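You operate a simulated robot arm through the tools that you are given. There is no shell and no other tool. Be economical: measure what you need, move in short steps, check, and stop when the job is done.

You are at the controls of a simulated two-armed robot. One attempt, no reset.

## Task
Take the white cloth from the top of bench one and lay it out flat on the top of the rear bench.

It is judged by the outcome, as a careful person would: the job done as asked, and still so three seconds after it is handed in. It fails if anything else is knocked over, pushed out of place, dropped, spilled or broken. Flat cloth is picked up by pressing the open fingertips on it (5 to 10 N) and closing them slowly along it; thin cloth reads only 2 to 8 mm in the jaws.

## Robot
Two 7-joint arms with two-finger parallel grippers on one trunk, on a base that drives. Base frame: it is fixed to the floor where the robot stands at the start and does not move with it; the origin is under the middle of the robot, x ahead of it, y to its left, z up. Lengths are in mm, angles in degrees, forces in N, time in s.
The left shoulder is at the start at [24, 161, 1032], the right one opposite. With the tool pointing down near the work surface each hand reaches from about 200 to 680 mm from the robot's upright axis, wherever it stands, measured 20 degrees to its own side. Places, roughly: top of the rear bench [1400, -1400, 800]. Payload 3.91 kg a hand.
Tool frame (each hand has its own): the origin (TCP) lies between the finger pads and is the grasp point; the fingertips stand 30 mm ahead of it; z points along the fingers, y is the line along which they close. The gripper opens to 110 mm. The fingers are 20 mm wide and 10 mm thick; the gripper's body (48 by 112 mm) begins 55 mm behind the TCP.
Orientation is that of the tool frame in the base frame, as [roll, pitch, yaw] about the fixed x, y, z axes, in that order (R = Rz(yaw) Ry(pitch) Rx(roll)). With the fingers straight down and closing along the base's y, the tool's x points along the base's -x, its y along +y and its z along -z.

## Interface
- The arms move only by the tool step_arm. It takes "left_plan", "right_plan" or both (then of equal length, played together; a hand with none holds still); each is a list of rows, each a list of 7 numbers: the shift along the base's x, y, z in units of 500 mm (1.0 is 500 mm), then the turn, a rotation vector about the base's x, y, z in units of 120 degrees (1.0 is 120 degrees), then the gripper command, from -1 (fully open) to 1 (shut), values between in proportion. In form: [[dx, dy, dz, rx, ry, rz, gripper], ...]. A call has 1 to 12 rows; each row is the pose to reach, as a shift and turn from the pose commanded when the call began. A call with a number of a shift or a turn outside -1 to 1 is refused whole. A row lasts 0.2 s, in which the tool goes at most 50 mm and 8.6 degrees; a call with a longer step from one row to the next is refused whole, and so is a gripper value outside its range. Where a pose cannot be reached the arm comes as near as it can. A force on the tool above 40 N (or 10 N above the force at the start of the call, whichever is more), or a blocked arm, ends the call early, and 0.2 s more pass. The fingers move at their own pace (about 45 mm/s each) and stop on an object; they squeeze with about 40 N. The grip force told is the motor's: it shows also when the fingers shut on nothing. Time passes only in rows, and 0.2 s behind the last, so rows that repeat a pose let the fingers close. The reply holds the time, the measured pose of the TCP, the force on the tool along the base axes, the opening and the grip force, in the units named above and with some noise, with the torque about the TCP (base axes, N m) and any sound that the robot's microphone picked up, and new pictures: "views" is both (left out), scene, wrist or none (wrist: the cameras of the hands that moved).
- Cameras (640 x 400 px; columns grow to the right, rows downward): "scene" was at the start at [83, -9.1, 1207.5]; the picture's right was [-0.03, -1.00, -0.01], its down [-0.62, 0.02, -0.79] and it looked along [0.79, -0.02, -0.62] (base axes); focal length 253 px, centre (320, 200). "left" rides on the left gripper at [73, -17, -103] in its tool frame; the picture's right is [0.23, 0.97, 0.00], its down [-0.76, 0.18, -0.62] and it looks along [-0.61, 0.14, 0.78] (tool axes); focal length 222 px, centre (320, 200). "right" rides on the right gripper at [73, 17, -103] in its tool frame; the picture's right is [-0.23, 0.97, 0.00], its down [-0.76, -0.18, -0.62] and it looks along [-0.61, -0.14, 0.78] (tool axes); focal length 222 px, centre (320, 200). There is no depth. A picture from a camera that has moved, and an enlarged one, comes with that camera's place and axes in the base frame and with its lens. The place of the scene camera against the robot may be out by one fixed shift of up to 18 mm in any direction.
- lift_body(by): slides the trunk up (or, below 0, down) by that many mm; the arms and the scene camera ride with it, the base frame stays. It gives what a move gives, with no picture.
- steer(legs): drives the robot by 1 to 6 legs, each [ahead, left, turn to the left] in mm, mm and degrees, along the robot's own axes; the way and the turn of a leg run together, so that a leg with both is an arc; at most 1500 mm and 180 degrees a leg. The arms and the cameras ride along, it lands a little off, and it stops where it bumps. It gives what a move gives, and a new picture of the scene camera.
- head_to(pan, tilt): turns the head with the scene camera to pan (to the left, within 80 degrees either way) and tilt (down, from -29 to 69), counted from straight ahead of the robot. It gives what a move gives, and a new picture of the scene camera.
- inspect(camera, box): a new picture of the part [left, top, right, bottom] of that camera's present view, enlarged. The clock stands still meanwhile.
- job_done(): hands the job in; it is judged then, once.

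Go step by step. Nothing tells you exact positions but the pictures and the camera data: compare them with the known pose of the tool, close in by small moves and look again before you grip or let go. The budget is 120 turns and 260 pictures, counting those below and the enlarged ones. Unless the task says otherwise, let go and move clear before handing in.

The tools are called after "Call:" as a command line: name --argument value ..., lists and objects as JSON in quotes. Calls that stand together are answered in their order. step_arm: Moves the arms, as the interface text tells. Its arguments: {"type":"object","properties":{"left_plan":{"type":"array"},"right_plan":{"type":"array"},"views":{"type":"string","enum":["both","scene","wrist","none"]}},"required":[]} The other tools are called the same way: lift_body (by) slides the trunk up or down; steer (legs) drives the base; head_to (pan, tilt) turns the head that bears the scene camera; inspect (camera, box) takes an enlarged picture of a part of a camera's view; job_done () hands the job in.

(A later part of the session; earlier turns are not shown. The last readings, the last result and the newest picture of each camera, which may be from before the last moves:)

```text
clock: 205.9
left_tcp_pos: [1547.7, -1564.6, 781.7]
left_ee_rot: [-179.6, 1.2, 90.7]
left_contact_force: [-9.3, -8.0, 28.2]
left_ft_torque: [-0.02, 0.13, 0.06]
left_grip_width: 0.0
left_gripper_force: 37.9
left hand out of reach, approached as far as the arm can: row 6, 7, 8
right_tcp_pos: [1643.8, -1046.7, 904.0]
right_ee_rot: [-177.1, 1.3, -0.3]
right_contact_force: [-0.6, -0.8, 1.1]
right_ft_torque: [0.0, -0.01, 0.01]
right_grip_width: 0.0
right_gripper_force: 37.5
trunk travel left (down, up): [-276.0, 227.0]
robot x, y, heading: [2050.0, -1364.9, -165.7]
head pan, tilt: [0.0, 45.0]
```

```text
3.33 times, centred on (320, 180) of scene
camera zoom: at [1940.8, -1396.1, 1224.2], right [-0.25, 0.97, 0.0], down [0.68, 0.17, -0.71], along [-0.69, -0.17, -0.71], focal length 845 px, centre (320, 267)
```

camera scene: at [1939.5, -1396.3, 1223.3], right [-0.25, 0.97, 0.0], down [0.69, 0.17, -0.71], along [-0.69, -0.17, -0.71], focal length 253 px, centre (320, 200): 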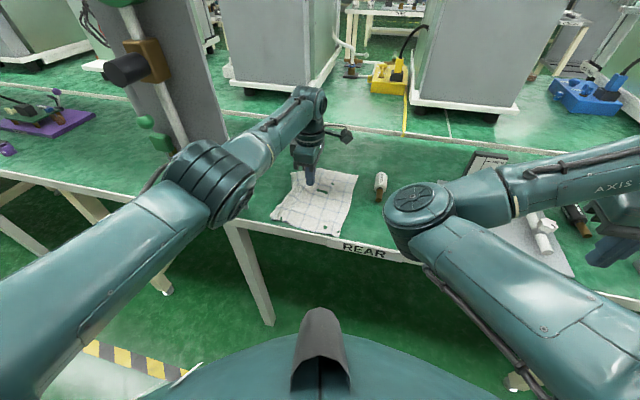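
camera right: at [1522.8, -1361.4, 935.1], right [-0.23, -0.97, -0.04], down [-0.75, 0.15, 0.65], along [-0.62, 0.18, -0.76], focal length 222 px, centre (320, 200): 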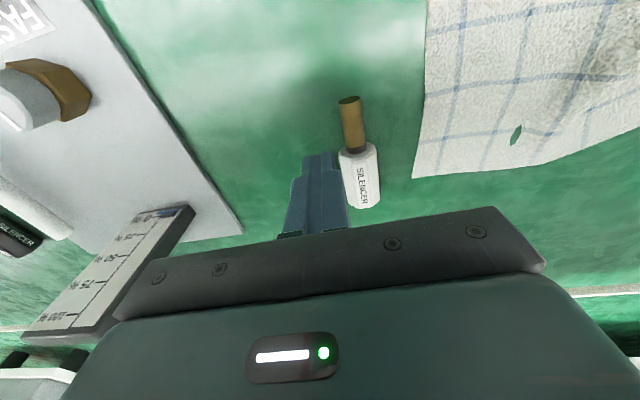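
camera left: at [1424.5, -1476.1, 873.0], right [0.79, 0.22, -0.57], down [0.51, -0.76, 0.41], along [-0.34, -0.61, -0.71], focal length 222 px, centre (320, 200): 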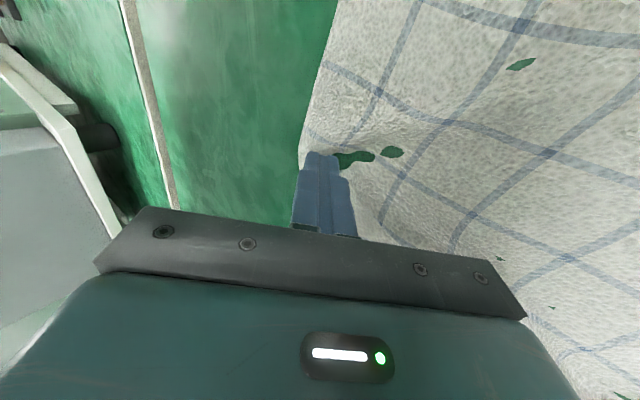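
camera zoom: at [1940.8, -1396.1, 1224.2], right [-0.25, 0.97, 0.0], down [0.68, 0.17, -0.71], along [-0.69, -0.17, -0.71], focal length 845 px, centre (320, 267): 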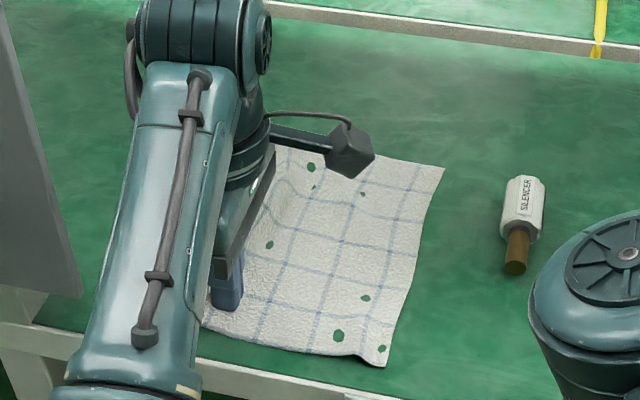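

The left arm came down again near the near-left corner (a reach limit), pressing on the cloth but holding nothing. I'll lift with the trunk and back off, then look.

Call:
lift_body --by 90

Call:
steer --legs '[[-260, 50, 0]]'

Call:
inspect --camera "scene" --box '[260, 80, 420, 200]'

```text
clock: 207.2
left_tcp_pos: [1550.8, -1562.7, 861.3]
left_ee_rot: [179.3, 0.9, 90.4]
left_contact_force: [-0.3, -0.3, -0.4]
left_ft_torque: [0.02, -0.01, -0.02]
left_grip_width: 0.0
left_gripper_force: 37.7
right_tcp_pos: [1643.6, -1047.3, 994.5]
right_ee_rot: [-177.2, 1.2, -0.2]
right_contact_force: [-0.6, -0.6, -0.1]
right_ft_torque: [-0.03, -0.01, 0.02]
right_grip_width: 0.0
right_gripper_force: 37.6
trunk travel left (down, up): [-366.0, 137.0]
robot x, y, heading: [2047.2, -1370.2, -165.9]
head pan, tilt: [0.0, 45.0]
```

```text
clock: 209.1
left_tcp_pos: [1816.5, -1546.3, 863.7]
left_ee_rot: [179.5, 1.0, 90.6]
left_contact_force: [0.6, -0.4, 0.4]
left_ft_torque: [-0.01, 0.0, 0.01]
left_grip_width: 0.0
left_gripper_force: 37.6
right_tcp_pos: [1908.4, -1030.6, 994.1]
right_ee_rot: [-177.1, 1.3, -0.2]
right_contact_force: [-0.3, 0.2, 0.3]
right_ft_torque: [-0.01, -0.02, 0.0]
right_grip_width: 0.0
right_gripper_force: 37.9
trunk travel left (down, up): [-366.0, 137.0]
robot x, y, heading: [2316.4, -1349.3, -165.5]
head pan, tilt: [0.0, 45.0]
camera scene: at [2205.9, -1379.8, 1313.4], right [-0.25, 0.97, 0.0], down [0.68, 0.18, -0.71], along [-0.69, -0.18, -0.71], focal length 253 px, centre (320, 200)
```

scene: 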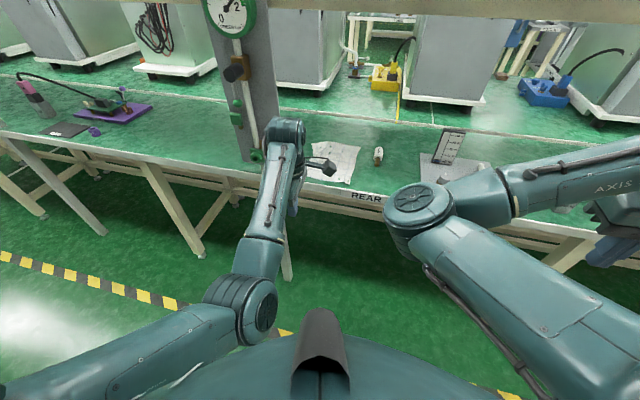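

```text
3.33 times, centred on (340, 140) of scene
camera zoom: at [2205.9, -1379.8, 1313.4], right [-0.25, 0.97, 0.0], down [0.68, 0.18, -0.71], along [-0.69, -0.18, -0.71], focal length 845 px, centre (253, 400)
```

zoom: 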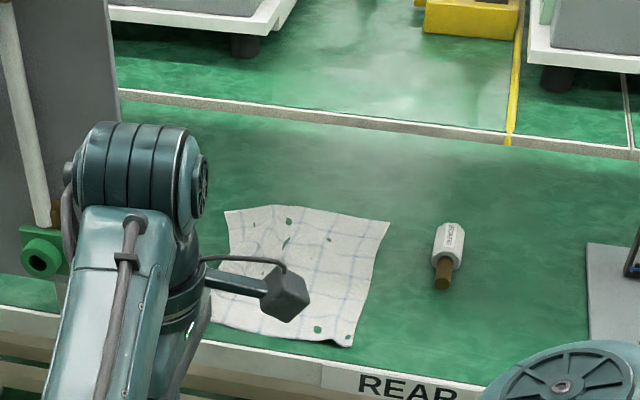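

Call:
step_arm --left_plan '[[0, -0.08, 0.03, 0, 0, 0, 1], [0, -0.16, 0.06, 0, 0, 0, 1], [0, -0.24, 0.06, 0, 0, 0, 1], [0, -0.32, 0.06, 0, 0, 0, 1], [0, -0.4, 0.06, 0, 0, 0, 1]]' --views "none"

Call:
lift_body --by 130

Call:
inspect --camera "scene" --box '[260, 100, 420, 220]'

```text
clock: 210.3
left_tcp_pos: [1815.4, -1746.5, 893.4]
left_ee_rot: [179.3, 0.9, 90.6]
left_contact_force: [-0.1, 0.2, -0.4]
left_ft_torque: [0.0, 0.02, 0.04]
left_grip_width: 0.2
left_gripper_force: 37.6
left hand out of reach, approached as far as the arm can: row 2
right_tcp_pos: [1908.7, -1030.9, 994.1]
right_ee_rot: [-177.0, 1.3, -0.1]
right_contact_force: [-0.9, -0.4, 0.0]
right_ft_torque: [0.02, 0.01, -0.01]
right_grip_width: 0.0
right_gripper_force: 37.5
trunk travel left (down, up): [-366.0, 137.0]
robot x, y, heading: [2311.2, -1350.1, -165.5]
head pan, tilt: [0.0, 45.0]
```

```text
clock: 211.9
left_tcp_pos: [1816.9, -1746.6, 1023.0]
left_ee_rot: [179.3, 0.9, 90.6]
left_contact_force: [0.7, -0.1, 0.2]
left_ft_torque: [-0.01, 0.0, 0.01]
left_grip_width: 0.3
left_gripper_force: 38.0
right_tcp_pos: [1907.7, -1030.8, 1124.1]
right_ee_rot: [-177.1, 1.2, -0.3]
right_contact_force: [0.2, -0.5, -0.2]
right_ft_torque: [-0.01, -0.03, 0.02]
right_grip_width: 0.0
right_gripper_force: 37.3
trunk travel left (down, up): [-496.0, 7.0]
robot x, y, heading: [2313.8, -1348.2, -165.4]
head pan, tilt: [0.0, 45.0]
```

```text
3.33 times, centred on (340, 160) of scene
camera zoom: at [2205.2, -1379.8, 1443.3], right [-0.25, 0.97, 0.0], down [0.69, 0.18, -0.71], along [-0.68, -0.18, -0.71], focal length 845 px, centre (253, 333)
```

zoom: 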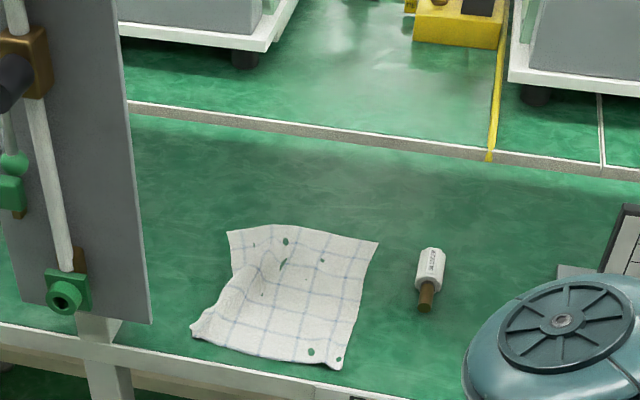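

Call:
inspect --camera "scene" --box '[300, 150, 360, 200]'

```text
8.00 times, centred on (330, 175) of scene
camera zoom: at [2205.2, -1379.8, 1443.3], right [-0.25, 0.97, 0.0], down [0.69, 0.18, -0.71], along [-0.68, -0.18, -0.71], focal length 2028 px, centre (240, 400)
```

zoom: 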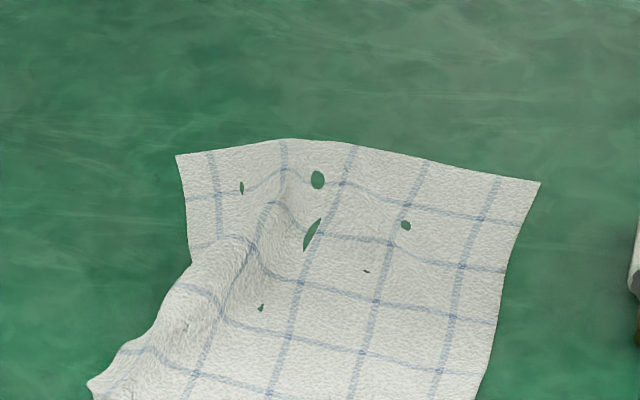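

All four corners are spread out, but a bulge remains on the left side with about 40 mm of slack. I'll go back for one more stroke: press near the near-left corner with a slightly tilted finger and draw it toward the edge.

Call:
step_arm --left_plan '[[0, 0.07, 0, 0, 0.05, 0, 1], [0, 0.14, 0, 0, 0.1, 0, 1], [0, 0.21, 0, 0, 0.15, 0, 1], [0, 0.27, 0, 0, 0.2, 0, 1], [0, 0.3, 0, 0, 0.25, 0, 1]]' --views "none"

Call:
steer --legs '[[165, -22, 0]]'

Call:
lift_body --by -190

```text
clock: 213.1
left_tcp_pos: [1811.3, -1605.2, 1037.1]
left_ee_rot: [-149.0, 1.6, 91.7]
left_contact_force: [0.2, 0.0, 0.1]
left_ft_torque: [0.01, -0.03, 0.02]
left_grip_width: 0.3
left_gripper_force: 37.6
right_tcp_pos: [1908.1, -1029.4, 1123.8]
right_ee_rot: [-177.1, 1.3, -0.3]
right_contact_force: [-0.4, -0.1, 0.1]
right_ft_torque: [0.02, -0.03, 0.01]
right_grip_width: 0.0
right_gripper_force: 37.6
trunk travel left (down, up): [-496.0, 7.0]
robot x, y, heading: [2313.7, -1349.8, -165.7]
head pan, tilt: [0.0, 45.0]
```

```text
clock: 214.5
left_tcp_pos: [1650.8, -1628.8, 1034.0]
left_ee_rot: [-149.4, 1.9, 91.9]
left_contact_force: [-0.1, -0.7, 0.0]
left_ft_torque: [0.01, -0.03, 0.0]
left_grip_width: 0.0
left_gripper_force: 38.2
right_tcp_pos: [1741.8, -1054.6, 1124.1]
right_ee_rot: [-177.2, 1.3, 0.1]
right_contact_force: [-0.3, 0.8, 0.3]
right_ft_torque: [0.03, -0.01, -0.03]
right_grip_width: 0.0
right_gripper_force: 37.7
trunk travel left (down, up): [-496.0, 7.0]
robot x, y, heading: [2151.7, -1372.1, -165.0]
head pan, tilt: [0.0, 45.0]
camera scene: at [2040.7, -1400.9, 1443.2], right [-0.26, 0.97, 0.0], down [0.68, 0.18, -0.71], along [-0.68, -0.18, -0.71], focal length 253 px, centre (320, 200)
```

scene: 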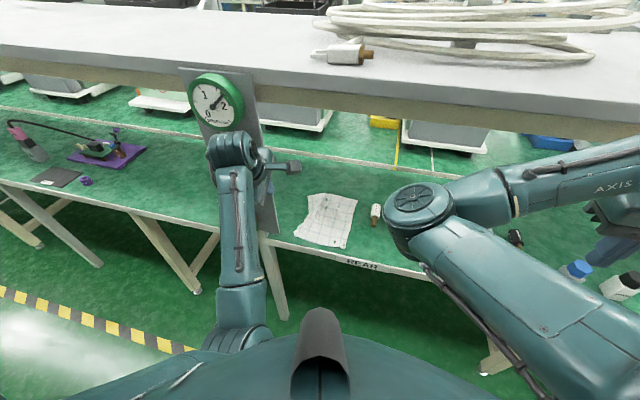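

```text
clock: 216.6
left_tcp_pos: [1650.7, -1630.2, 844.5]
left_ee_rot: [-149.3, 1.9, 92.0]
left_contact_force: [-0.1, -0.4, 0.1]
left_ft_torque: [-0.02, -0.02, 0.01]
left_grip_width: 0.1
left_gripper_force: 37.4
right_tcp_pos: [1742.7, -1054.6, 933.5]
right_ee_rot: [-177.1, 1.3, 0.2]
right_contact_force: [0.3, -0.1, 0.6]
right_ft_torque: [-0.02, 0.03, 0.01]
right_grip_width: 0.0
right_gripper_force: 37.6
trunk travel left (down, up): [-306.0, 197.0]
robot x, y, heading: [2148.4, -1371.8, -165.1]
head pan, tilt: [0.0, 45.0]
```

Call:
step_arm --left_plan '[[-0.03, 0.04, 0, 0, 0, 0, 1], [-0.08, 0.06, -0.01, 0, 0, 0, 1], [-0.14, 0.06, -0.03, 0, 0, 0, 1], [-0.2, 0.06, -0.06, 0, 0, 0, 1], [-0.206, 0.06, -0.09, 0, 0, 0, 1]]' --views "both"

```text
clock: 217.8
left_tcp_pos: [1550.0, -1602.3, 798.0]
left_ee_rot: [-149.6, 2.6, 92.1]
left_contact_force: [1.7, 16.0, 6.8]
left_ft_torque: [-1.12, -0.23, 0.95]
left_grip_width: 0.0
left_gripper_force: 37.7
right_tcp_pos: [1741.4, -1051.8, 934.8]
right_ee_rot: [-177.2, 1.3, 0.0]
right_contact_force: [-0.4, -0.5, 0.1]
right_ft_torque: [-0.02, 0.02, 0.04]
right_grip_width: 0.2
right_gripper_force: 37.9
trunk travel left (down, up): [-306.0, 197.0]
robot x, y, heading: [2151.7, -1370.7, -165.2]
head pan, tilt: [0.0, 45.0]
camera scene: at [2042.3, -1399.0, 1253.6], right [-0.25, 0.97, 0.0], down [0.68, 0.18, -0.71], along [-0.68, -0.18, -0.71], focal length 253 px, centre (320, 200)
camera left: at [1583.5, -1523.9, 890.9], right [0.83, 0.24, -0.5], down [0.5, -0.72, 0.48], along [-0.25, -0.65, -0.72], focal length 222 px, centre (320, 200)
```

scene: 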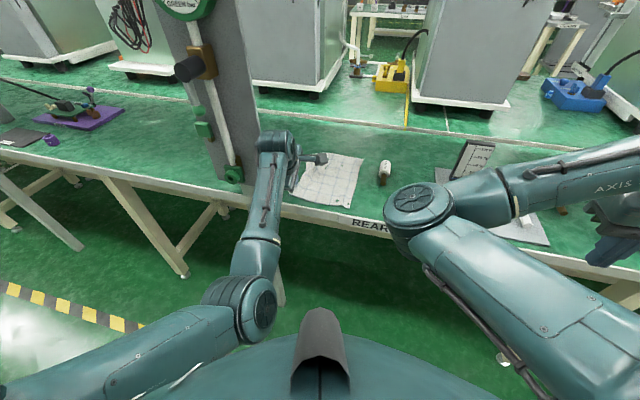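
left: 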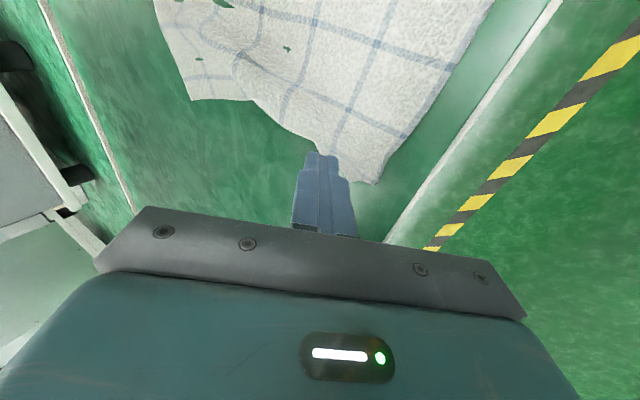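

A 16 N sideways force says the left hand is touching the gauge board; I'll move away from it at once.

Call:
step_arm --left_plan '[[0, 0.03, 0.01, 0, 0, 0, 1], [0, 0.06, 0.02, 0, 0, 0, 1], [0.02, 0.08, 0.03, 0, 0, 0, 1]]' --views "both"

Call:
inspect --camera "scene" --box '[140, 0, 380, 220]'

```text
clock: 218.6
left_tcp_pos: [1560.1, -1565.9, 812.5]
left_ee_rot: [-149.6, 2.3, 92.4]
left_contact_force: [-0.1, -0.1, -0.1]
left_ft_torque: [-0.01, -0.01, -0.01]
left_grip_width: 0.0
left_gripper_force: 37.9
right_tcp_pos: [1742.9, -1053.8, 934.0]
right_ee_rot: [-177.2, 1.3, 0.2]
right_contact_force: [-0.6, 0.4, 0.2]
right_ft_torque: [-0.02, -0.01, 0.01]
right_grip_width: 0.0
right_gripper_force: 38.1
trunk travel left (down, up): [-306.0, 197.0]
robot x, y, heading: [2150.1, -1370.8, -165.1]
head pan, tilt: [0.0, 45.0]
camera scene: at [2041.6, -1400.7, 1253.3], right [-0.26, 0.97, 0.0], down [0.68, 0.18, -0.71], along [-0.68, -0.18, -0.71], focal length 253 px, centre (320, 200)
camera left: at [1593.2, -1487.1, 906.3], right [0.83, 0.24, -0.5], down [0.5, -0.72, 0.48], along [-0.25, -0.65, -0.72], focal length 222 px, centre (320, 200)
```

scene: 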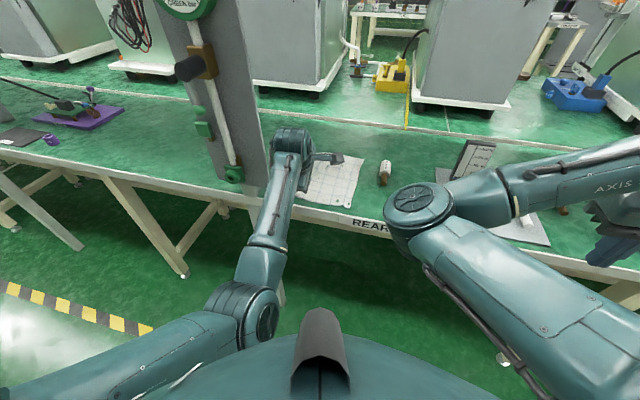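
left: 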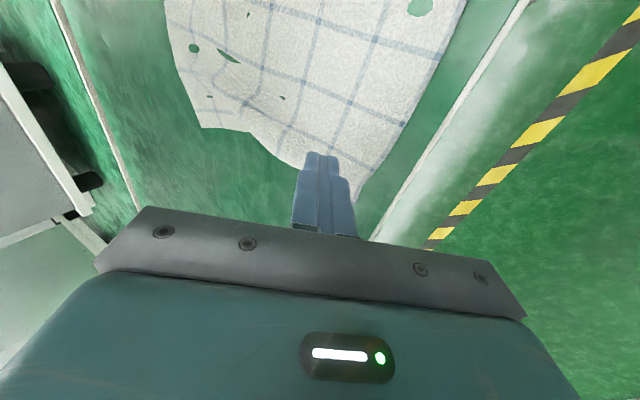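

```text
1.82 times, centred on (260, 110) of scene
camera zoom: at [2041.6, -1400.7, 1253.3], right [-0.26, 0.97, 0.0], down [0.68, 0.18, -0.71], along [-0.68, -0.18, -0.71], focal length 461 px, centre (429, 364)
```

zoom: 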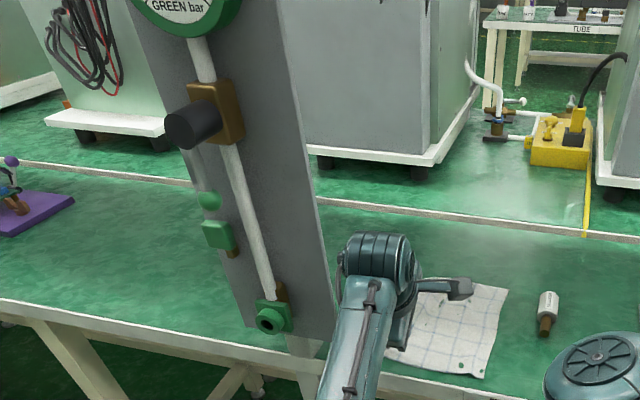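

The board is fixed and unmoved. From this safe y I'll press just inside the near-left corner and pull toward the bench edge.

Call:
step_arm --left_plan '[[0, -0.004, -0.03, 0, 0, 0, 1], [0, -0.008, -0.05, 0, 0, 0, 1], [0, -0.008, -0.06, 0, 0, 0, 1], [0, -0.008, -0.066, 0, 0, 0, 1]]' --views "none"

```text
clock: 219.6
left_tcp_pos: [1558.4, -1565.7, 781.3]
left_ee_rot: [-149.3, 2.1, 92.1]
left_contact_force: [4.0, -0.3, 9.7]
left_ft_torque: [0.07, -0.09, -0.05]
left_grip_width: 0.0
left_gripper_force: 38.0
right_tcp_pos: [1742.8, -1053.7, 935.1]
right_ee_rot: [-177.1, 1.3, 0.2]
right_contact_force: [0.3, 0.1, -1.0]
right_ft_torque: [0.02, 0.04, -0.01]
right_grip_width: 0.3
right_gripper_force: 37.4
trunk travel left (down, up): [-306.0, 197.0]
robot x, y, heading: [2147.9, -1370.3, -165.1]
head pan, tilt: [0.0, 45.0]
```

Call:
step_arm --left_plan '[[0.01, 0, 0, 0, 0, 0, 1], [0.02, -0.002, 0, 0, 0, 0, 1], [0.03, -0.004, 0, 0, 0, 0, 1], [0.04, -0.006, 0, 0, 0, 0, 1], [0.05, -0.008, 0, 0, 0, 0, 1]]' --views "wrist"

Call:
lift_body --by 60

Call:
inspect --camera "left" --box '[0, 0, 640, 400]'

```text
clock: 220.8
left_tcp_pos: [1583.0, -1567.2, 781.3]
left_ee_rot: [-149.3, 1.8, 91.9]
left_contact_force: [-2.1, 0.7, 5.0]
left_ft_torque: [0.08, 0.12, 0.01]
left_grip_width: 0.0
left_gripper_force: 37.3
right_tcp_pos: [1741.0, -1053.4, 933.8]
right_ee_rot: [-177.0, 1.3, 0.2]
right_contact_force: [0.6, -0.7, -0.4]
right_ft_torque: [-0.01, 0.02, 0.01]
right_grip_width: 0.0
right_gripper_force: 38.5
trunk travel left (down, up): [-306.0, 197.0]
robot x, y, heading: [2149.4, -1371.1, -165.1]
head pan, tilt: [0.0, 45.0]
camera left: at [1616.7, -1490.2, 875.8], right [0.83, 0.24, -0.5], down [0.5, -0.73, 0.47], along [-0.26, -0.64, -0.73], focal length 222 px, centre (320, 200)
```

left: 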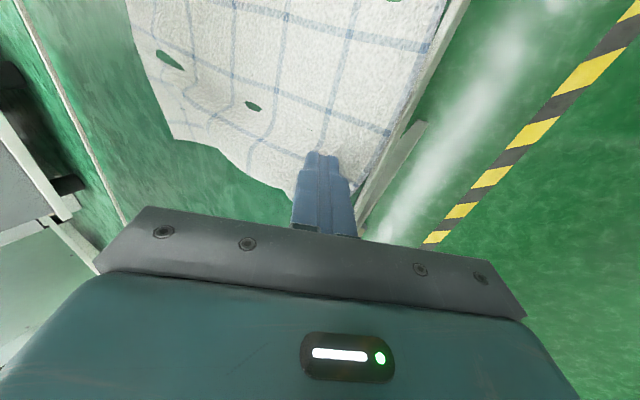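

```text
clock: 221.8
left_tcp_pos: [1581.8, -1568.8, 841.5]
left_ee_rot: [-149.4, 1.8, 91.9]
left_contact_force: [-0.9, -0.3, 0.2]
left_ft_torque: [0.0, 0.0, 0.0]
left_grip_width: 0.0
left_gripper_force: 37.3
right_tcp_pos: [1741.9, -1054.1, 994.5]
right_ee_rot: [-177.1, 1.1, 0.2]
right_contact_force: [0.1, 0.1, 0.7]
right_ft_torque: [0.04, 0.02, -0.04]
right_grip_width: 0.1
right_gripper_force: 37.8
trunk travel left (down, up): [-366.0, 137.0]
robot x, y, heading: [2147.8, -1371.8, -165.1]
head pan, tilt: [0.0, 45.0]
```

```text
1.00 times, centred on (320, 200) of left (not enlarged: the box is as wide or as high as the picture)
camera zoom: at [1616.4, -1491.0, 934.9], right [0.83, 0.24, -0.5], down [0.5, -0.73, 0.47], along [-0.25, -0.64, -0.73], focal length 222 px, centre (320, 200)
```

zoom: 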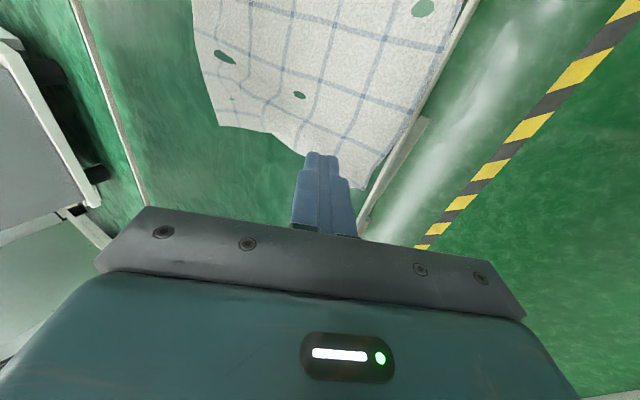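

The left side has flattened nicely. I'll back away and check the whole cloth, especially the near edge against the bench edge.

Call:
steer --legs '[[-170, 40, 0]]'

Call:
step_arm --left_plan '[[0.02, -0.06, 0.06, 0, 0, 0, 1], [0.04, -0.13, 0.1, 0, 0, 0, 1], [0.06, -0.2, 0.12, 0, 0, 0, 1], [0.06, -0.28, 0.12, 0, 0, 0, 1], [0.06, -0.36, 0.12, 0, 0, 0, 1]]' --views "none"

Call:
lift_body --by 130

Call:
inspect --camera "scene" --box '[270, 120, 390, 220]'

```text
clock: 223.3
left_tcp_pos: [1758.0, -1564.5, 841.2]
left_ee_rot: [-149.4, 1.8, 92.1]
left_contact_force: [1.0, 0.1, 0.3]
left_ft_torque: [-0.01, -0.03, -0.01]
left_grip_width: 0.1
left_gripper_force: 37.9
right_tcp_pos: [1916.8, -1048.7, 994.5]
right_ee_rot: [-177.2, 1.2, 0.4]
right_contact_force: [-0.1, -0.2, 0.6]
right_ft_torque: [0.01, 0.01, 0.01]
right_grip_width: 0.2
right_gripper_force: 37.2
trunk travel left (down, up): [-366.0, 137.0]
robot x, y, heading: [2324.5, -1365.5, -165.1]
head pan, tilt: [0.0, 45.0]
camera scene: at [2218.2, -1396.1, 1313.4], right [-0.26, 0.97, 0.0], down [0.68, 0.18, -0.71], along [-0.68, -0.18, -0.71], focal length 253 px, centre (320, 200)
```

scene: 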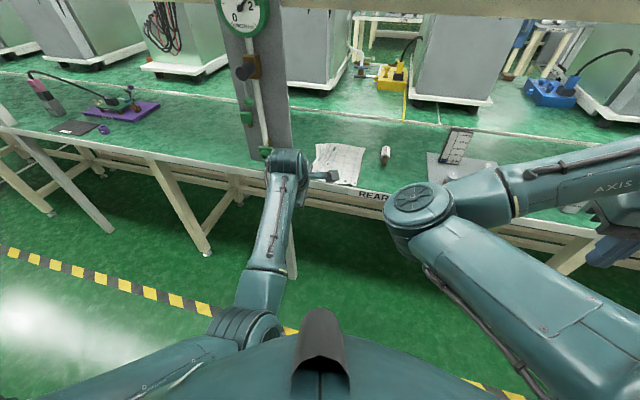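

```text
clock: 224.5
left_tcp_pos: [1788.9, -1744.9, 900.0]
left_ee_rot: [-149.4, 1.8, 92.1]
left_contact_force: [0.6, -0.1, 1.3]
left_ft_torque: [0.01, 0.0, -0.01]
left_grip_width: 0.0
left_gripper_force: 37.4
right_tcp_pos: [1918.0, -1050.6, 995.1]
right_ee_rot: [-176.9, 1.1, 0.3]
right_contact_force: [0.3, -0.2, 0.4]
right_ft_torque: [0.0, -0.01, 0.02]
right_grip_width: 0.2
right_gripper_force: 37.3
trunk travel left (down, up): [-366.0, 137.0]
robot x, y, heading: [2325.5, -1369.8, -164.8]
head pan, tilt: [0.0, 45.0]
```

```text
clock: 226.1
left_tcp_pos: [1788.5, -1746.0, 1028.8]
left_ee_rot: [-149.3, 1.7, 92.1]
left_contact_force: [0.1, 0.6, -0.4]
left_ft_torque: [-0.01, -0.03, 0.01]
left_grip_width: 0.0
left_gripper_force: 37.4
right_tcp_pos: [1916.2, -1049.8, 1124.4]
right_ee_rot: [-177.1, 1.2, 0.3]
right_contact_force: [-0.4, 1.0, 0.4]
right_ft_torque: [-0.02, 0.0, 0.0]
right_grip_width: 0.0
right_gripper_force: 37.4
trunk travel left (down, up): [-496.0, 7.0]
robot x, y, heading: [2320.1, -1365.2, -164.8]
head pan, tilt: [0.0, 45.0]
```

```text
4.00 times, centred on (330, 170) of scene
camera zoom: at [2217.5, -1396.1, 1443.3], right [-0.26, 0.97, 0.0], down [0.68, 0.18, -0.71], along [-0.68, -0.18, -0.71], focal length 1014 px, centre (280, 320)
```

zoom: 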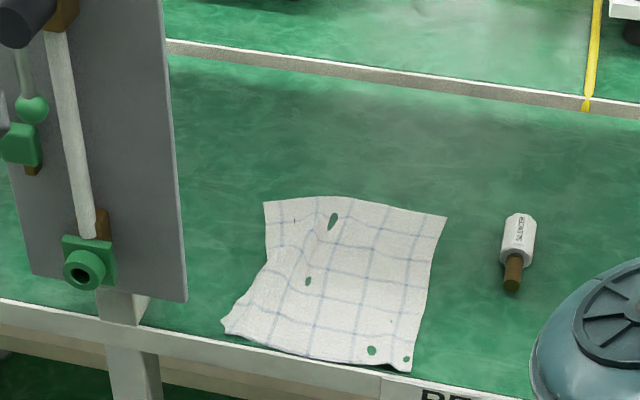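

The cloth lies entirely on the bench and is almost flat; the far-left corner is still drawn in by about 35 mm with a small ripple. I'll do one more stroke there, keeping clear of the board (y ≥ −1575).

Call:
step_arm --left_plan '[[0, 0.08, 0, 0, 0, 0, 1], [0, 0.16, 0, 0, 0.02, 0, 1], [0, 0.24, 0, 0, 0.04, 0, 1], [0, 0.32, 0, 0, 0.05, 0, 1], [0, 0.35, 0, 0, 0.05, 0, 1]]' --views "none"

Call:
lift_body --by -190

Call:
steer --legs '[[262, -66, 0]]'

```text
clock: 227.3
left_tcp_pos: [1784.8, -1583.6, 1044.7]
left_ee_rot: [-141.6, 2.7, 93.0]
left_contact_force: [-0.4, -0.4, -0.1]
left_ft_torque: [0.01, -0.03, 0.01]
left_grip_width: 0.1
left_gripper_force: 37.9
right_tcp_pos: [1916.4, -1049.8, 1124.2]
right_ee_rot: [-177.2, 1.2, 0.2]
right_contact_force: [-0.1, 0.0, -0.2]
right_ft_torque: [0.0, -0.03, 0.03]
right_grip_width: 0.1
right_gripper_force: 38.2
trunk travel left (down, up): [-496.0, 7.0]
robot x, y, heading: [2326.9, -1366.3, -165.1]
head pan, tilt: [0.0, 45.0]
```

```text
clock: 229.3
left_tcp_pos: [1786.6, -1584.2, 851.7]
left_ee_rot: [-142.0, 3.0, 93.0]
left_contact_force: [1.2, 0.3, -0.7]
left_ft_torque: [0.02, -0.01, 0.0]
left_grip_width: 0.0
left_gripper_force: 37.7
right_tcp_pos: [1916.5, -1051.1, 934.2]
right_ee_rot: [-177.1, 1.2, 0.4]
right_contact_force: [0.7, -0.2, 0.8]
right_ft_torque: [0.0, 0.04, 0.04]
right_grip_width: 0.0
right_gripper_force: 37.9
trunk travel left (down, up): [-306.0, 197.0]
robot x, y, heading: [2327.1, -1364.9, -165.1]
head pan, tilt: [0.0, 45.0]
```

```text
clock: 231.3
left_tcp_pos: [1515.8, -1589.3, 846.9]
left_ee_rot: [-142.4, 3.1, 93.3]
left_contact_force: [-0.6, 0.6, 0.0]
left_ft_torque: [0.02, 0.01, -0.04]
left_grip_width: 0.0
left_gripper_force: 37.6
right_tcp_pos: [1642.2, -1055.6, 934.0]
right_ee_rot: [-177.2, 1.2, 0.5]
right_contact_force: [-0.7, -0.3, 0.5]
right_ft_torque: [0.01, 0.04, 0.01]
right_grip_width: 0.0
right_gripper_force: 37.8
trunk travel left (down, up): [-306.0, 197.0]
robot x, y, heading: [2052.6, -1372.1, -164.6]
head pan, tilt: [0.0, 45.0]
camera scene: at [1944.2, -1400.0, 1253.3], right [-0.26, 0.97, 0.0], down [0.68, 0.19, -0.71], along [-0.68, -0.19, -0.71], focal length 253 px, centre (320, 200)
```

scene: 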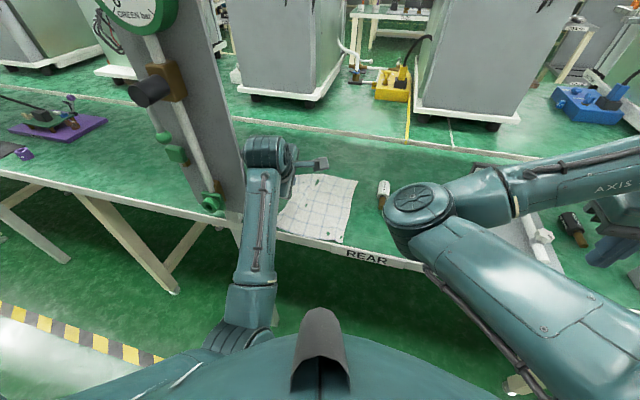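

Call:
step_arm --left_plan '[[0, 0.036, 0, 0, 0, 0, 1], [-0.05, 0.046, -0.01, 0, 0, 0, 1], [-0.11, 0.046, -0.03, 0, 0, 0, 1], [-0.17, 0.046, -0.06, 0, 0, 0, 1], [-0.206, 0.046, -0.09, 0, 0, 0, 1], [-0.206, 0.046, -0.1, 0, 0, 0, 1]]' --views "wrist"

```text
clock: 232.7
left_tcp_pos: [1413.5, -1577.3, 792.1]
left_ee_rot: [-142.8, 3.8, 93.9]
left_contact_force: [0.5, 0.3, 1.2]
left_ft_torque: [0.02, 0.0, -0.03]
left_grip_width: 0.0
left_gripper_force: 37.8
right_tcp_pos: [1642.0, -1055.0, 934.3]
right_ee_rot: [-177.1, 1.3, 0.5]
right_contact_force: [-0.3, 0.4, 0.1]
right_ft_torque: [-0.02, 0.02, 0.02]
right_grip_width: 0.0
right_gripper_force: 37.8
trunk travel left (down, up): [-306.0, 197.0]
robot x, y, heading: [2051.9, -1366.5, -165.0]
head pan, tilt: [0.0, 45.0]
camera left: at [1456.9, -1495.6, 877.0], right [0.76, 0.24, -0.6], down [0.57, -0.7, 0.44], along [-0.32, -0.68, -0.67], focal length 222 px, centre (320, 200)
```

left: 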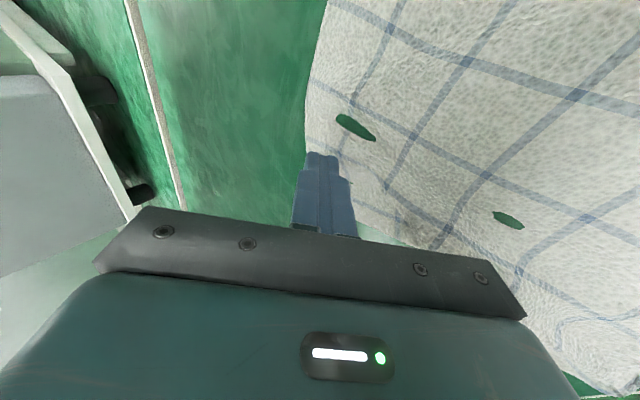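

Call:
step_arm --left_plan '[[0.004, 0, -0.012, 0, 0, 0, 1], [0.004, 0, -0.022, 0, 0, 0, 1], [0.004, 0, -0.028, 0, 0, 0, 1], [0.004, 0, -0.028, 0, 0, 0, 1]]' --views "none"

```text
clock: 233.7
left_tcp_pos: [1415.4, -1579.8, 783.1]
left_ee_rot: [-142.4, 3.8, 94.1]
left_contact_force: [0.9, -0.6, 0.7]
left_ft_torque: [0.01, 0.05, 0.0]
left_grip_width: 0.0
left_gripper_force: 37.2
right_tcp_pos: [1642.6, -1055.9, 933.5]
right_ee_rot: [-177.1, 1.2, 0.6]
right_contact_force: [0.2, 0.4, 0.1]
right_ft_torque: [-0.02, 0.02, 0.01]
right_grip_width: 0.1
right_gripper_force: 37.8
trunk travel left (down, up): [-306.0, 197.0]
robot x, y, heading: [2053.6, -1368.5, -164.8]
head pan, tilt: [0.0, 45.0]
```

Call:
step_arm --left_plan '[[0, 0.003, -0.006, 0, 0, 0, 1], [0, 0.006, -0.012, 0, 0, 0, 1], [0, 0.006, -0.012, 0, 0, 0, 1]]' --views "none"

```text
clock: 234.5
left_tcp_pos: [1414.1, -1574.5, 780.4]
left_ee_rot: [-141.9, 3.9, 94.0]
left_contact_force: [-0.2, -5.4, 14.5]
left_ft_torque: [-0.09, 0.18, 0.06]
left_grip_width: 0.2
left_gripper_force: 37.6
right_tcp_pos: [1643.3, -1054.6, 935.5]
right_ee_rot: [-177.1, 1.3, 0.5]
right_contact_force: [0.5, 0.2, -0.3]
right_ft_torque: [0.01, 0.01, 0.0]
right_grip_width: 0.0
right_gripper_force: 37.8
trunk travel left (down, up): [-306.0, 197.0]
robot x, y, heading: [2049.3, -1369.1, -164.7]
head pan, tilt: [0.0, 45.0]
```

Pressing at 14 N on the far-left part; pushing 36 mm in −x.

Call:
step_arm --left_plan '[[-0.012, 0, 0.002, 0, 0, 0, 1], [-0.024, 0, 0.002, 0, 0, 0, 1], [-0.036, 0, 0.002, 0, 0, 0, 1], [-0.048, 0, 0.002, 0, 0, 0, 1], [-0.06, 0, 0.002, 0, 0, 0, 1], [-0.072, 0, 0.002, 0, 0, 0, 1]]' --views "wrist"

Call:
lift_body --by 80

Call:
steer --legs '[[-270, 55, 0]]'

Call:
inspect --camera "scene" --box '[270, 100, 390, 200]'

```text
clock: 235.9
left_tcp_pos: [1378.4, -1558.7, 781.2]
left_ee_rot: [-142.2, 2.9, 93.1]
left_contact_force: [6.1, 2.2, 14.5]
left_ft_torque: [0.17, 0.02, -0.09]
left_grip_width: 0.0
left_gripper_force: 37.8
right_tcp_pos: [1644.2, -1054.4, 935.0]
right_ee_rot: [-177.2, 1.5, 0.5]
right_contact_force: [-0.3, 0.0, -0.4]
right_ft_torque: [-0.06, 0.01, 0.0]
right_grip_width: 0.2
right_gripper_force: 37.6
trunk travel left (down, up): [-306.0, 197.0]
robot x, y, heading: [2051.4, -1368.5, -164.5]
head pan, tilt: [0.0, 45.0]
camera left: at [1423.8, -1480.0, 867.7], right [0.76, 0.24, -0.61], down [0.56, -0.71, 0.42], along [-0.33, -0.66, -0.67], focal length 222 px, centre (320, 200)
```

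left: 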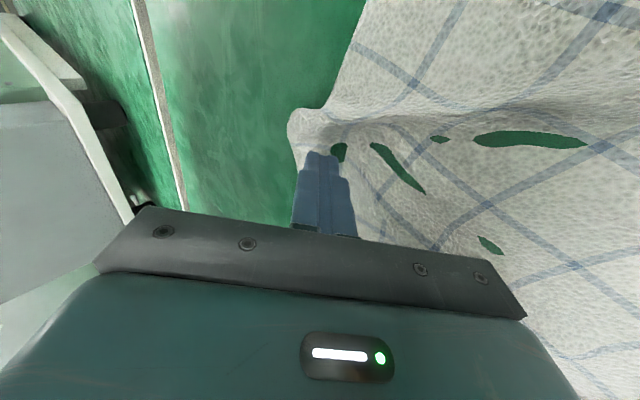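

```text
clock: 237.0
left_tcp_pos: [1379.0, -1564.2, 857.1]
left_ee_rot: [-142.3, 3.0, 93.3]
left_contact_force: [0.2, -0.1, 0.5]
left_ft_torque: [0.02, -0.01, -0.02]
left_grip_width: 0.0
left_gripper_force: 38.2
right_tcp_pos: [1642.1, -1054.8, 1013.0]
right_ee_rot: [-177.1, 1.2, 0.6]
right_contact_force: [0.2, -0.2, 0.2]
right_ft_torque: [0.02, 0.03, 0.01]
right_grip_width: 0.0
right_gripper_force: 37.3
trunk travel left (down, up): [-386.0, 117.0]
robot x, y, heading: [2048.8, -1366.6, -164.8]
head pan, tilt: [0.0, 45.0]
```

```text
clock: 239.0
left_tcp_pos: [1654.4, -1543.8, 858.6]
left_ee_rot: [-142.5, 3.1, 93.0]
left_contact_force: [0.2, 0.2, -0.1]
left_ft_torque: [0.01, -0.05, 0.04]
left_grip_width: 0.1
left_gripper_force: 38.1
right_tcp_pos: [1920.3, -1035.8, 1014.3]
right_ee_rot: [-177.1, 1.3, 0.3]
right_contact_force: [-0.4, -0.4, 0.2]
right_ft_torque: [0.01, 0.0, 0.02]
right_grip_width: 0.0
right_gripper_force: 37.9
trunk travel left (down, up): [-386.0, 117.0]
robot x, y, heading: [2325.2, -1351.5, -165.0]
head pan, tilt: [0.0, 45.0]
camera scene: at [2221.4, -1381.8, 1333.4], right [-0.26, 0.97, 0.0], down [0.68, 0.18, -0.71], along [-0.68, -0.18, -0.71], focal length 253 px, centre (320, 200)
```

scene: 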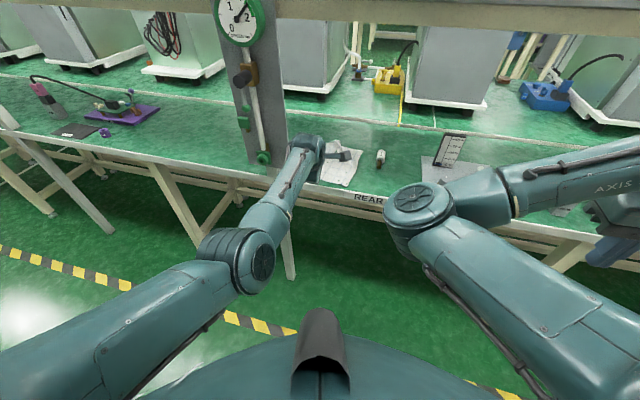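

```text
4.00 times, centred on (330, 150) of scene
camera zoom: at [2221.4, -1381.8, 1333.4], right [-0.26, 0.97, 0.0], down [0.68, 0.18, -0.71], along [-0.68, -0.18, -0.71], focal length 1014 px, centre (280, 400)
```

zoom: 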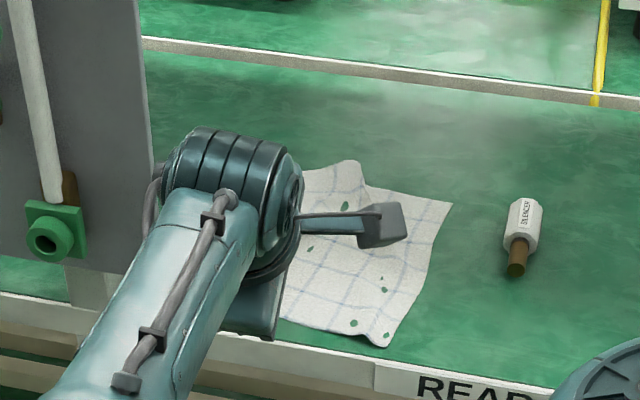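

Call:
step_arm --left_plan '[[0.05, -0.02, 0.03, 0, 0, 0, 1], [0.1, -0.06, 0.06, 0, 0, 0, 1], [0.16, -0.12, 0.08, 0, 0, 0, 1], [0.22, -0.18, 0.08, 0, 0, 0, 1], [0.25, -0.26, 0.08, 0, 0, 0, 1], [0.26, -0.34, 0.08, 0, 0, 0, 1], [0.26, -0.4, 0.08, 0, 0, 0, 1]]' --views "none"

Call:
lift_body --by 110

Call:
inspect --camera "scene" --box '[280, 120, 380, 200]'

```text
clock: 240.6
left_tcp_pos: [1784.2, -1748.1, 896.0]
left_ee_rot: [-142.4, 3.1, 92.9]
left_contact_force: [-0.3, 0.4, -0.4]
left_ft_torque: [0.0, -0.03, 0.0]
left_grip_width: 0.1
left_gripper_force: 37.9
right_tcp_pos: [1919.6, -1036.0, 1015.1]
right_ee_rot: [-177.0, 1.2, 0.3]
right_contact_force: [-0.3, -0.1, -0.3]
right_ft_torque: [0.0, 0.01, 0.01]
right_grip_width: 0.1
right_gripper_force: 38.1
trunk travel left (down, up): [-386.0, 117.0]
robot x, y, heading: [2329.5, -1352.1, -164.9]
head pan, tilt: [0.0, 45.0]
```

```text
clock: 242.0
left_tcp_pos: [1784.5, -1747.4, 1006.4]
left_ee_rot: [-142.5, 3.1, 93.1]
left_contact_force: [-0.2, -0.3, -0.5]
left_ft_torque: [0.03, 0.0, -0.01]
left_grip_width: 0.0
left_gripper_force: 37.8
right_tcp_pos: [1919.9, -1035.6, 1124.3]
right_ee_rot: [-177.1, 1.1, 0.3]
right_contact_force: [-0.6, 0.6, -0.1]
right_ft_torque: [0.02, 0.03, -0.02]
right_grip_width: 0.0
right_gripper_force: 37.5
trunk travel left (down, up): [-496.0, 7.0]
robot x, y, heading: [2328.5, -1351.9, -165.1]
head pan, tilt: [0.0, 45.0]
```

```text
5.00 times, centred on (330, 160) of scene
camera zoom: at [2220.7, -1381.9, 1443.3], right [-0.26, 0.97, 0.0], down [0.68, 0.18, -0.71], along [-0.68, -0.18, -0.71], focal length 1267 px, centre (270, 400)
```

zoom: 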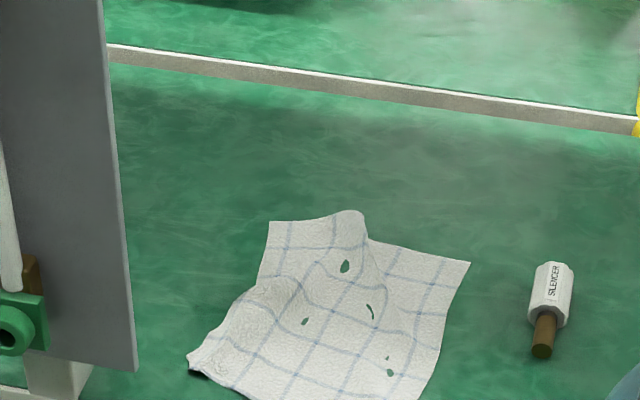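

That stroke squared the far-left corner but left a ridge running in x because the finger drifted +y. I'll take it out by drawing the far-right part +y about 20 mm with the left hand.

Call:
step_arm --left_plan '[[0, 0.08, 0, 0, 0, 0, 1], [0, 0.16, 0, 0, 0, 0, 1], [0, 0.24, 0, 0, 0, 0, 1], [0, 0.32, 0, 0, 0, 0, 1], [0, 0.4, 0, 0, 0, 0, 1], [0, 0.48, 0, 0, 0, 0, 1], [0, 0.56, 0, 0, 0, 0, 1]]' --views "none"

Call:
lift_body --by -180

Call:
steer --legs '[[262, -66, 0]]'

```text
clock: 243.8
left_tcp_pos: [1768.1, -1489.8, 1030.4]
left_ee_rot: [-139.7, 4.8, 94.6]
left_contact_force: [0.4, 1.3, -0.6]
left_ft_torque: [-0.02, 0.0, 0.0]
left_grip_width: 0.1
left_gripper_force: 37.5
right_tcp_pos: [1919.6, -1035.9, 1124.2]
right_ee_rot: [-177.2, 1.2, 0.3]
right_contact_force: [0.4, -0.5, -0.5]
right_ft_torque: [0.0, 0.0, 0.01]
right_grip_width: 0.0
right_gripper_force: 37.5
trunk travel left (down, up): [-496.0, 7.0]
robot x, y, heading: [2333.5, -1351.5, -165.2]
head pan, tilt: [0.0, 45.0]
stopped in row 7 (left hand): the arm was blocked; the commanded pose is now the measured one
```

```text
clock: 245.8
left_tcp_pos: [1768.5, -1487.3, 849.3]
left_ee_rot: [-139.7, 4.8, 94.5]
left_contact_force: [0.3, -0.3, 0.2]
left_ft_torque: [-0.03, -0.02, -0.01]
left_grip_width: 0.0
left_gripper_force: 37.9
right_tcp_pos: [1921.1, -1036.1, 943.8]
right_ee_rot: [-177.1, 1.2, 0.3]
right_contact_force: [0.0, 0.1, -0.6]
right_ft_torque: [0.03, 0.01, 0.05]
right_grip_width: 0.0
right_gripper_force: 37.6
trunk travel left (down, up): [-316.0, 187.0]
robot x, y, heading: [2332.9, -1350.4, -164.8]
head pan, tilt: [0.0, 45.0]
```

```text
clock: 247.7
left_tcp_pos: [1500.6, -1496.6, 848.5]
left_ee_rot: [-139.7, 4.8, 94.9]
left_contact_force: [0.5, 0.5, 0.4]
left_ft_torque: [-0.02, 0.02, 0.04]
left_grip_width: 0.0
left_gripper_force: 38.3
right_tcp_pos: [1647.8, -1043.3, 943.7]
right_ee_rot: [-177.1, 1.2, 0.7]
right_contact_force: [0.2, -1.4, -0.5]
right_ft_torque: [0.03, -0.02, 0.03]
right_grip_width: 0.0
right_gripper_force: 37.9
trunk travel left (down, up): [-316.0, 187.0]
robot x, y, heading: [2059.2, -1356.0, -164.8]
head pan, tilt: [0.0, 45.0]
camera scene: at [1950.1, -1387.5, 1263.3], right [-0.26, 0.96, 0.0], down [0.68, 0.19, -0.71], along [-0.68, -0.19, -0.71], focal length 253 px, centre (320, 200)
```

scene: 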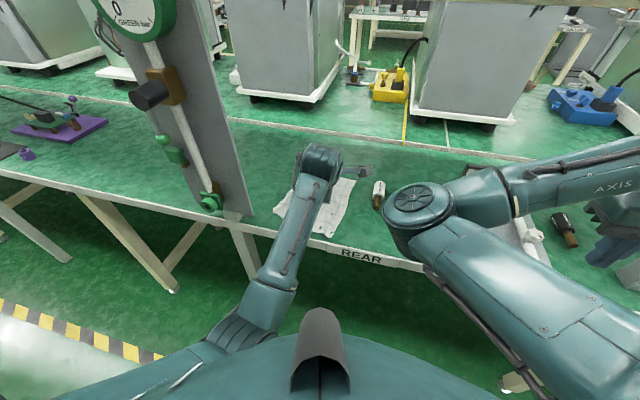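

Call:
step_arm --left_plan '[[-0.05, 0.02, 0, 0, 0, 0, 1], [-0.11, 0.04, -0.02, 0, 0, 0, 1], [-0.17, 0.06, -0.05, 0, 0, 0, 1], [-0.22, 0.074, -0.08, 0, 0, 0, 1], [-0.226, 0.074, -0.11, 0, 0, 0, 1]]' --views "both"

```text
clock: 248.9
left_tcp_pos: [1385.4, -1458.9, 795.2]
left_ee_rot: [-139.7, 4.5, 94.9]
left_contact_force: [0.0, 0.1, 0.7]
left_ft_torque: [0.01, 0.03, 0.0]
left_grip_width: 0.0
left_gripper_force: 37.5
right_tcp_pos: [1648.2, -1043.3, 944.1]
right_ee_rot: [-177.1, 1.1, 0.7]
right_contact_force: [0.5, -0.3, -0.5]
right_ft_torque: [0.0, 0.02, 0.01]
right_grip_width: 0.0
right_gripper_force: 38.0
trunk travel left (down, up): [-316.0, 187.0]
robot x, y, heading: [2058.0, -1356.7, -164.7]
head pan, tilt: [0.0, 45.0]
camera scene: at [1950.4, -1387.5, 1263.3], right [-0.26, 0.96, 0.0], down [0.68, 0.19, -0.71], along [-0.68, -0.19, -0.71], focal length 253 px, centre (320, 200)
camera left: at [1431.6, -1374.9, 877.5], right [0.73, 0.24, -0.65], down [0.6, -0.68, 0.42], along [-0.34, -0.69, -0.64], focal length 222 px, centre (320, 200)
```

scene: 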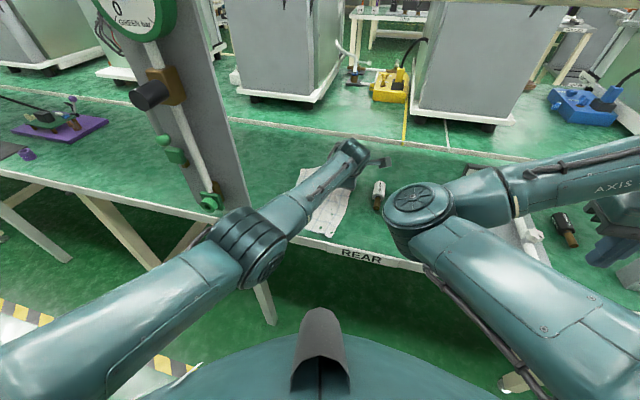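
left: 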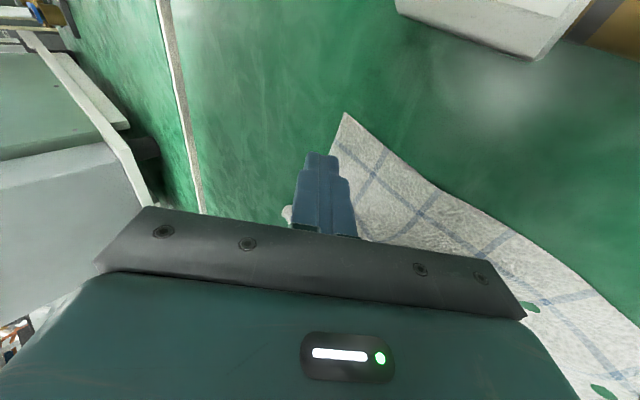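

The tip is right at the hem line, so I'll shift 16 mm inward onto the cloth, then press.

Call:
step_arm --left_plan '[[0.034, 0.002, 0, 0, 0, 0, 1], [0.034, 0.002, -0.02, 0, 0, 0, 1], [0.034, 0.002, -0.03, 0, 0, 0, 1], [0.034, 0.002, -0.036, 0, 0, 0, 1]]' --views "none"

```text
clock: 249.9
left_tcp_pos: [1402.3, -1458.2, 780.3]
left_ee_rot: [-139.3, 4.8, 94.9]
left_contact_force: [2.9, 1.9, 13.4]
left_ft_torque: [0.13, 0.1, -0.05]
left_grip_width: 0.1
left_gripper_force: 37.5
right_tcp_pos: [1648.7, -1042.1, 944.9]
right_ee_rot: [-177.1, 1.3, 0.6]
right_contact_force: [0.0, 0.0, -0.2]
right_ft_torque: [-0.03, 0.0, -0.02]
right_grip_width: 0.0
right_gripper_force: 38.0
trunk travel left (down, up): [-316.0, 187.0]
robot x, y, heading: [2057.0, -1359.5, -164.9]
head pan, tilt: [0.0, 45.0]
```

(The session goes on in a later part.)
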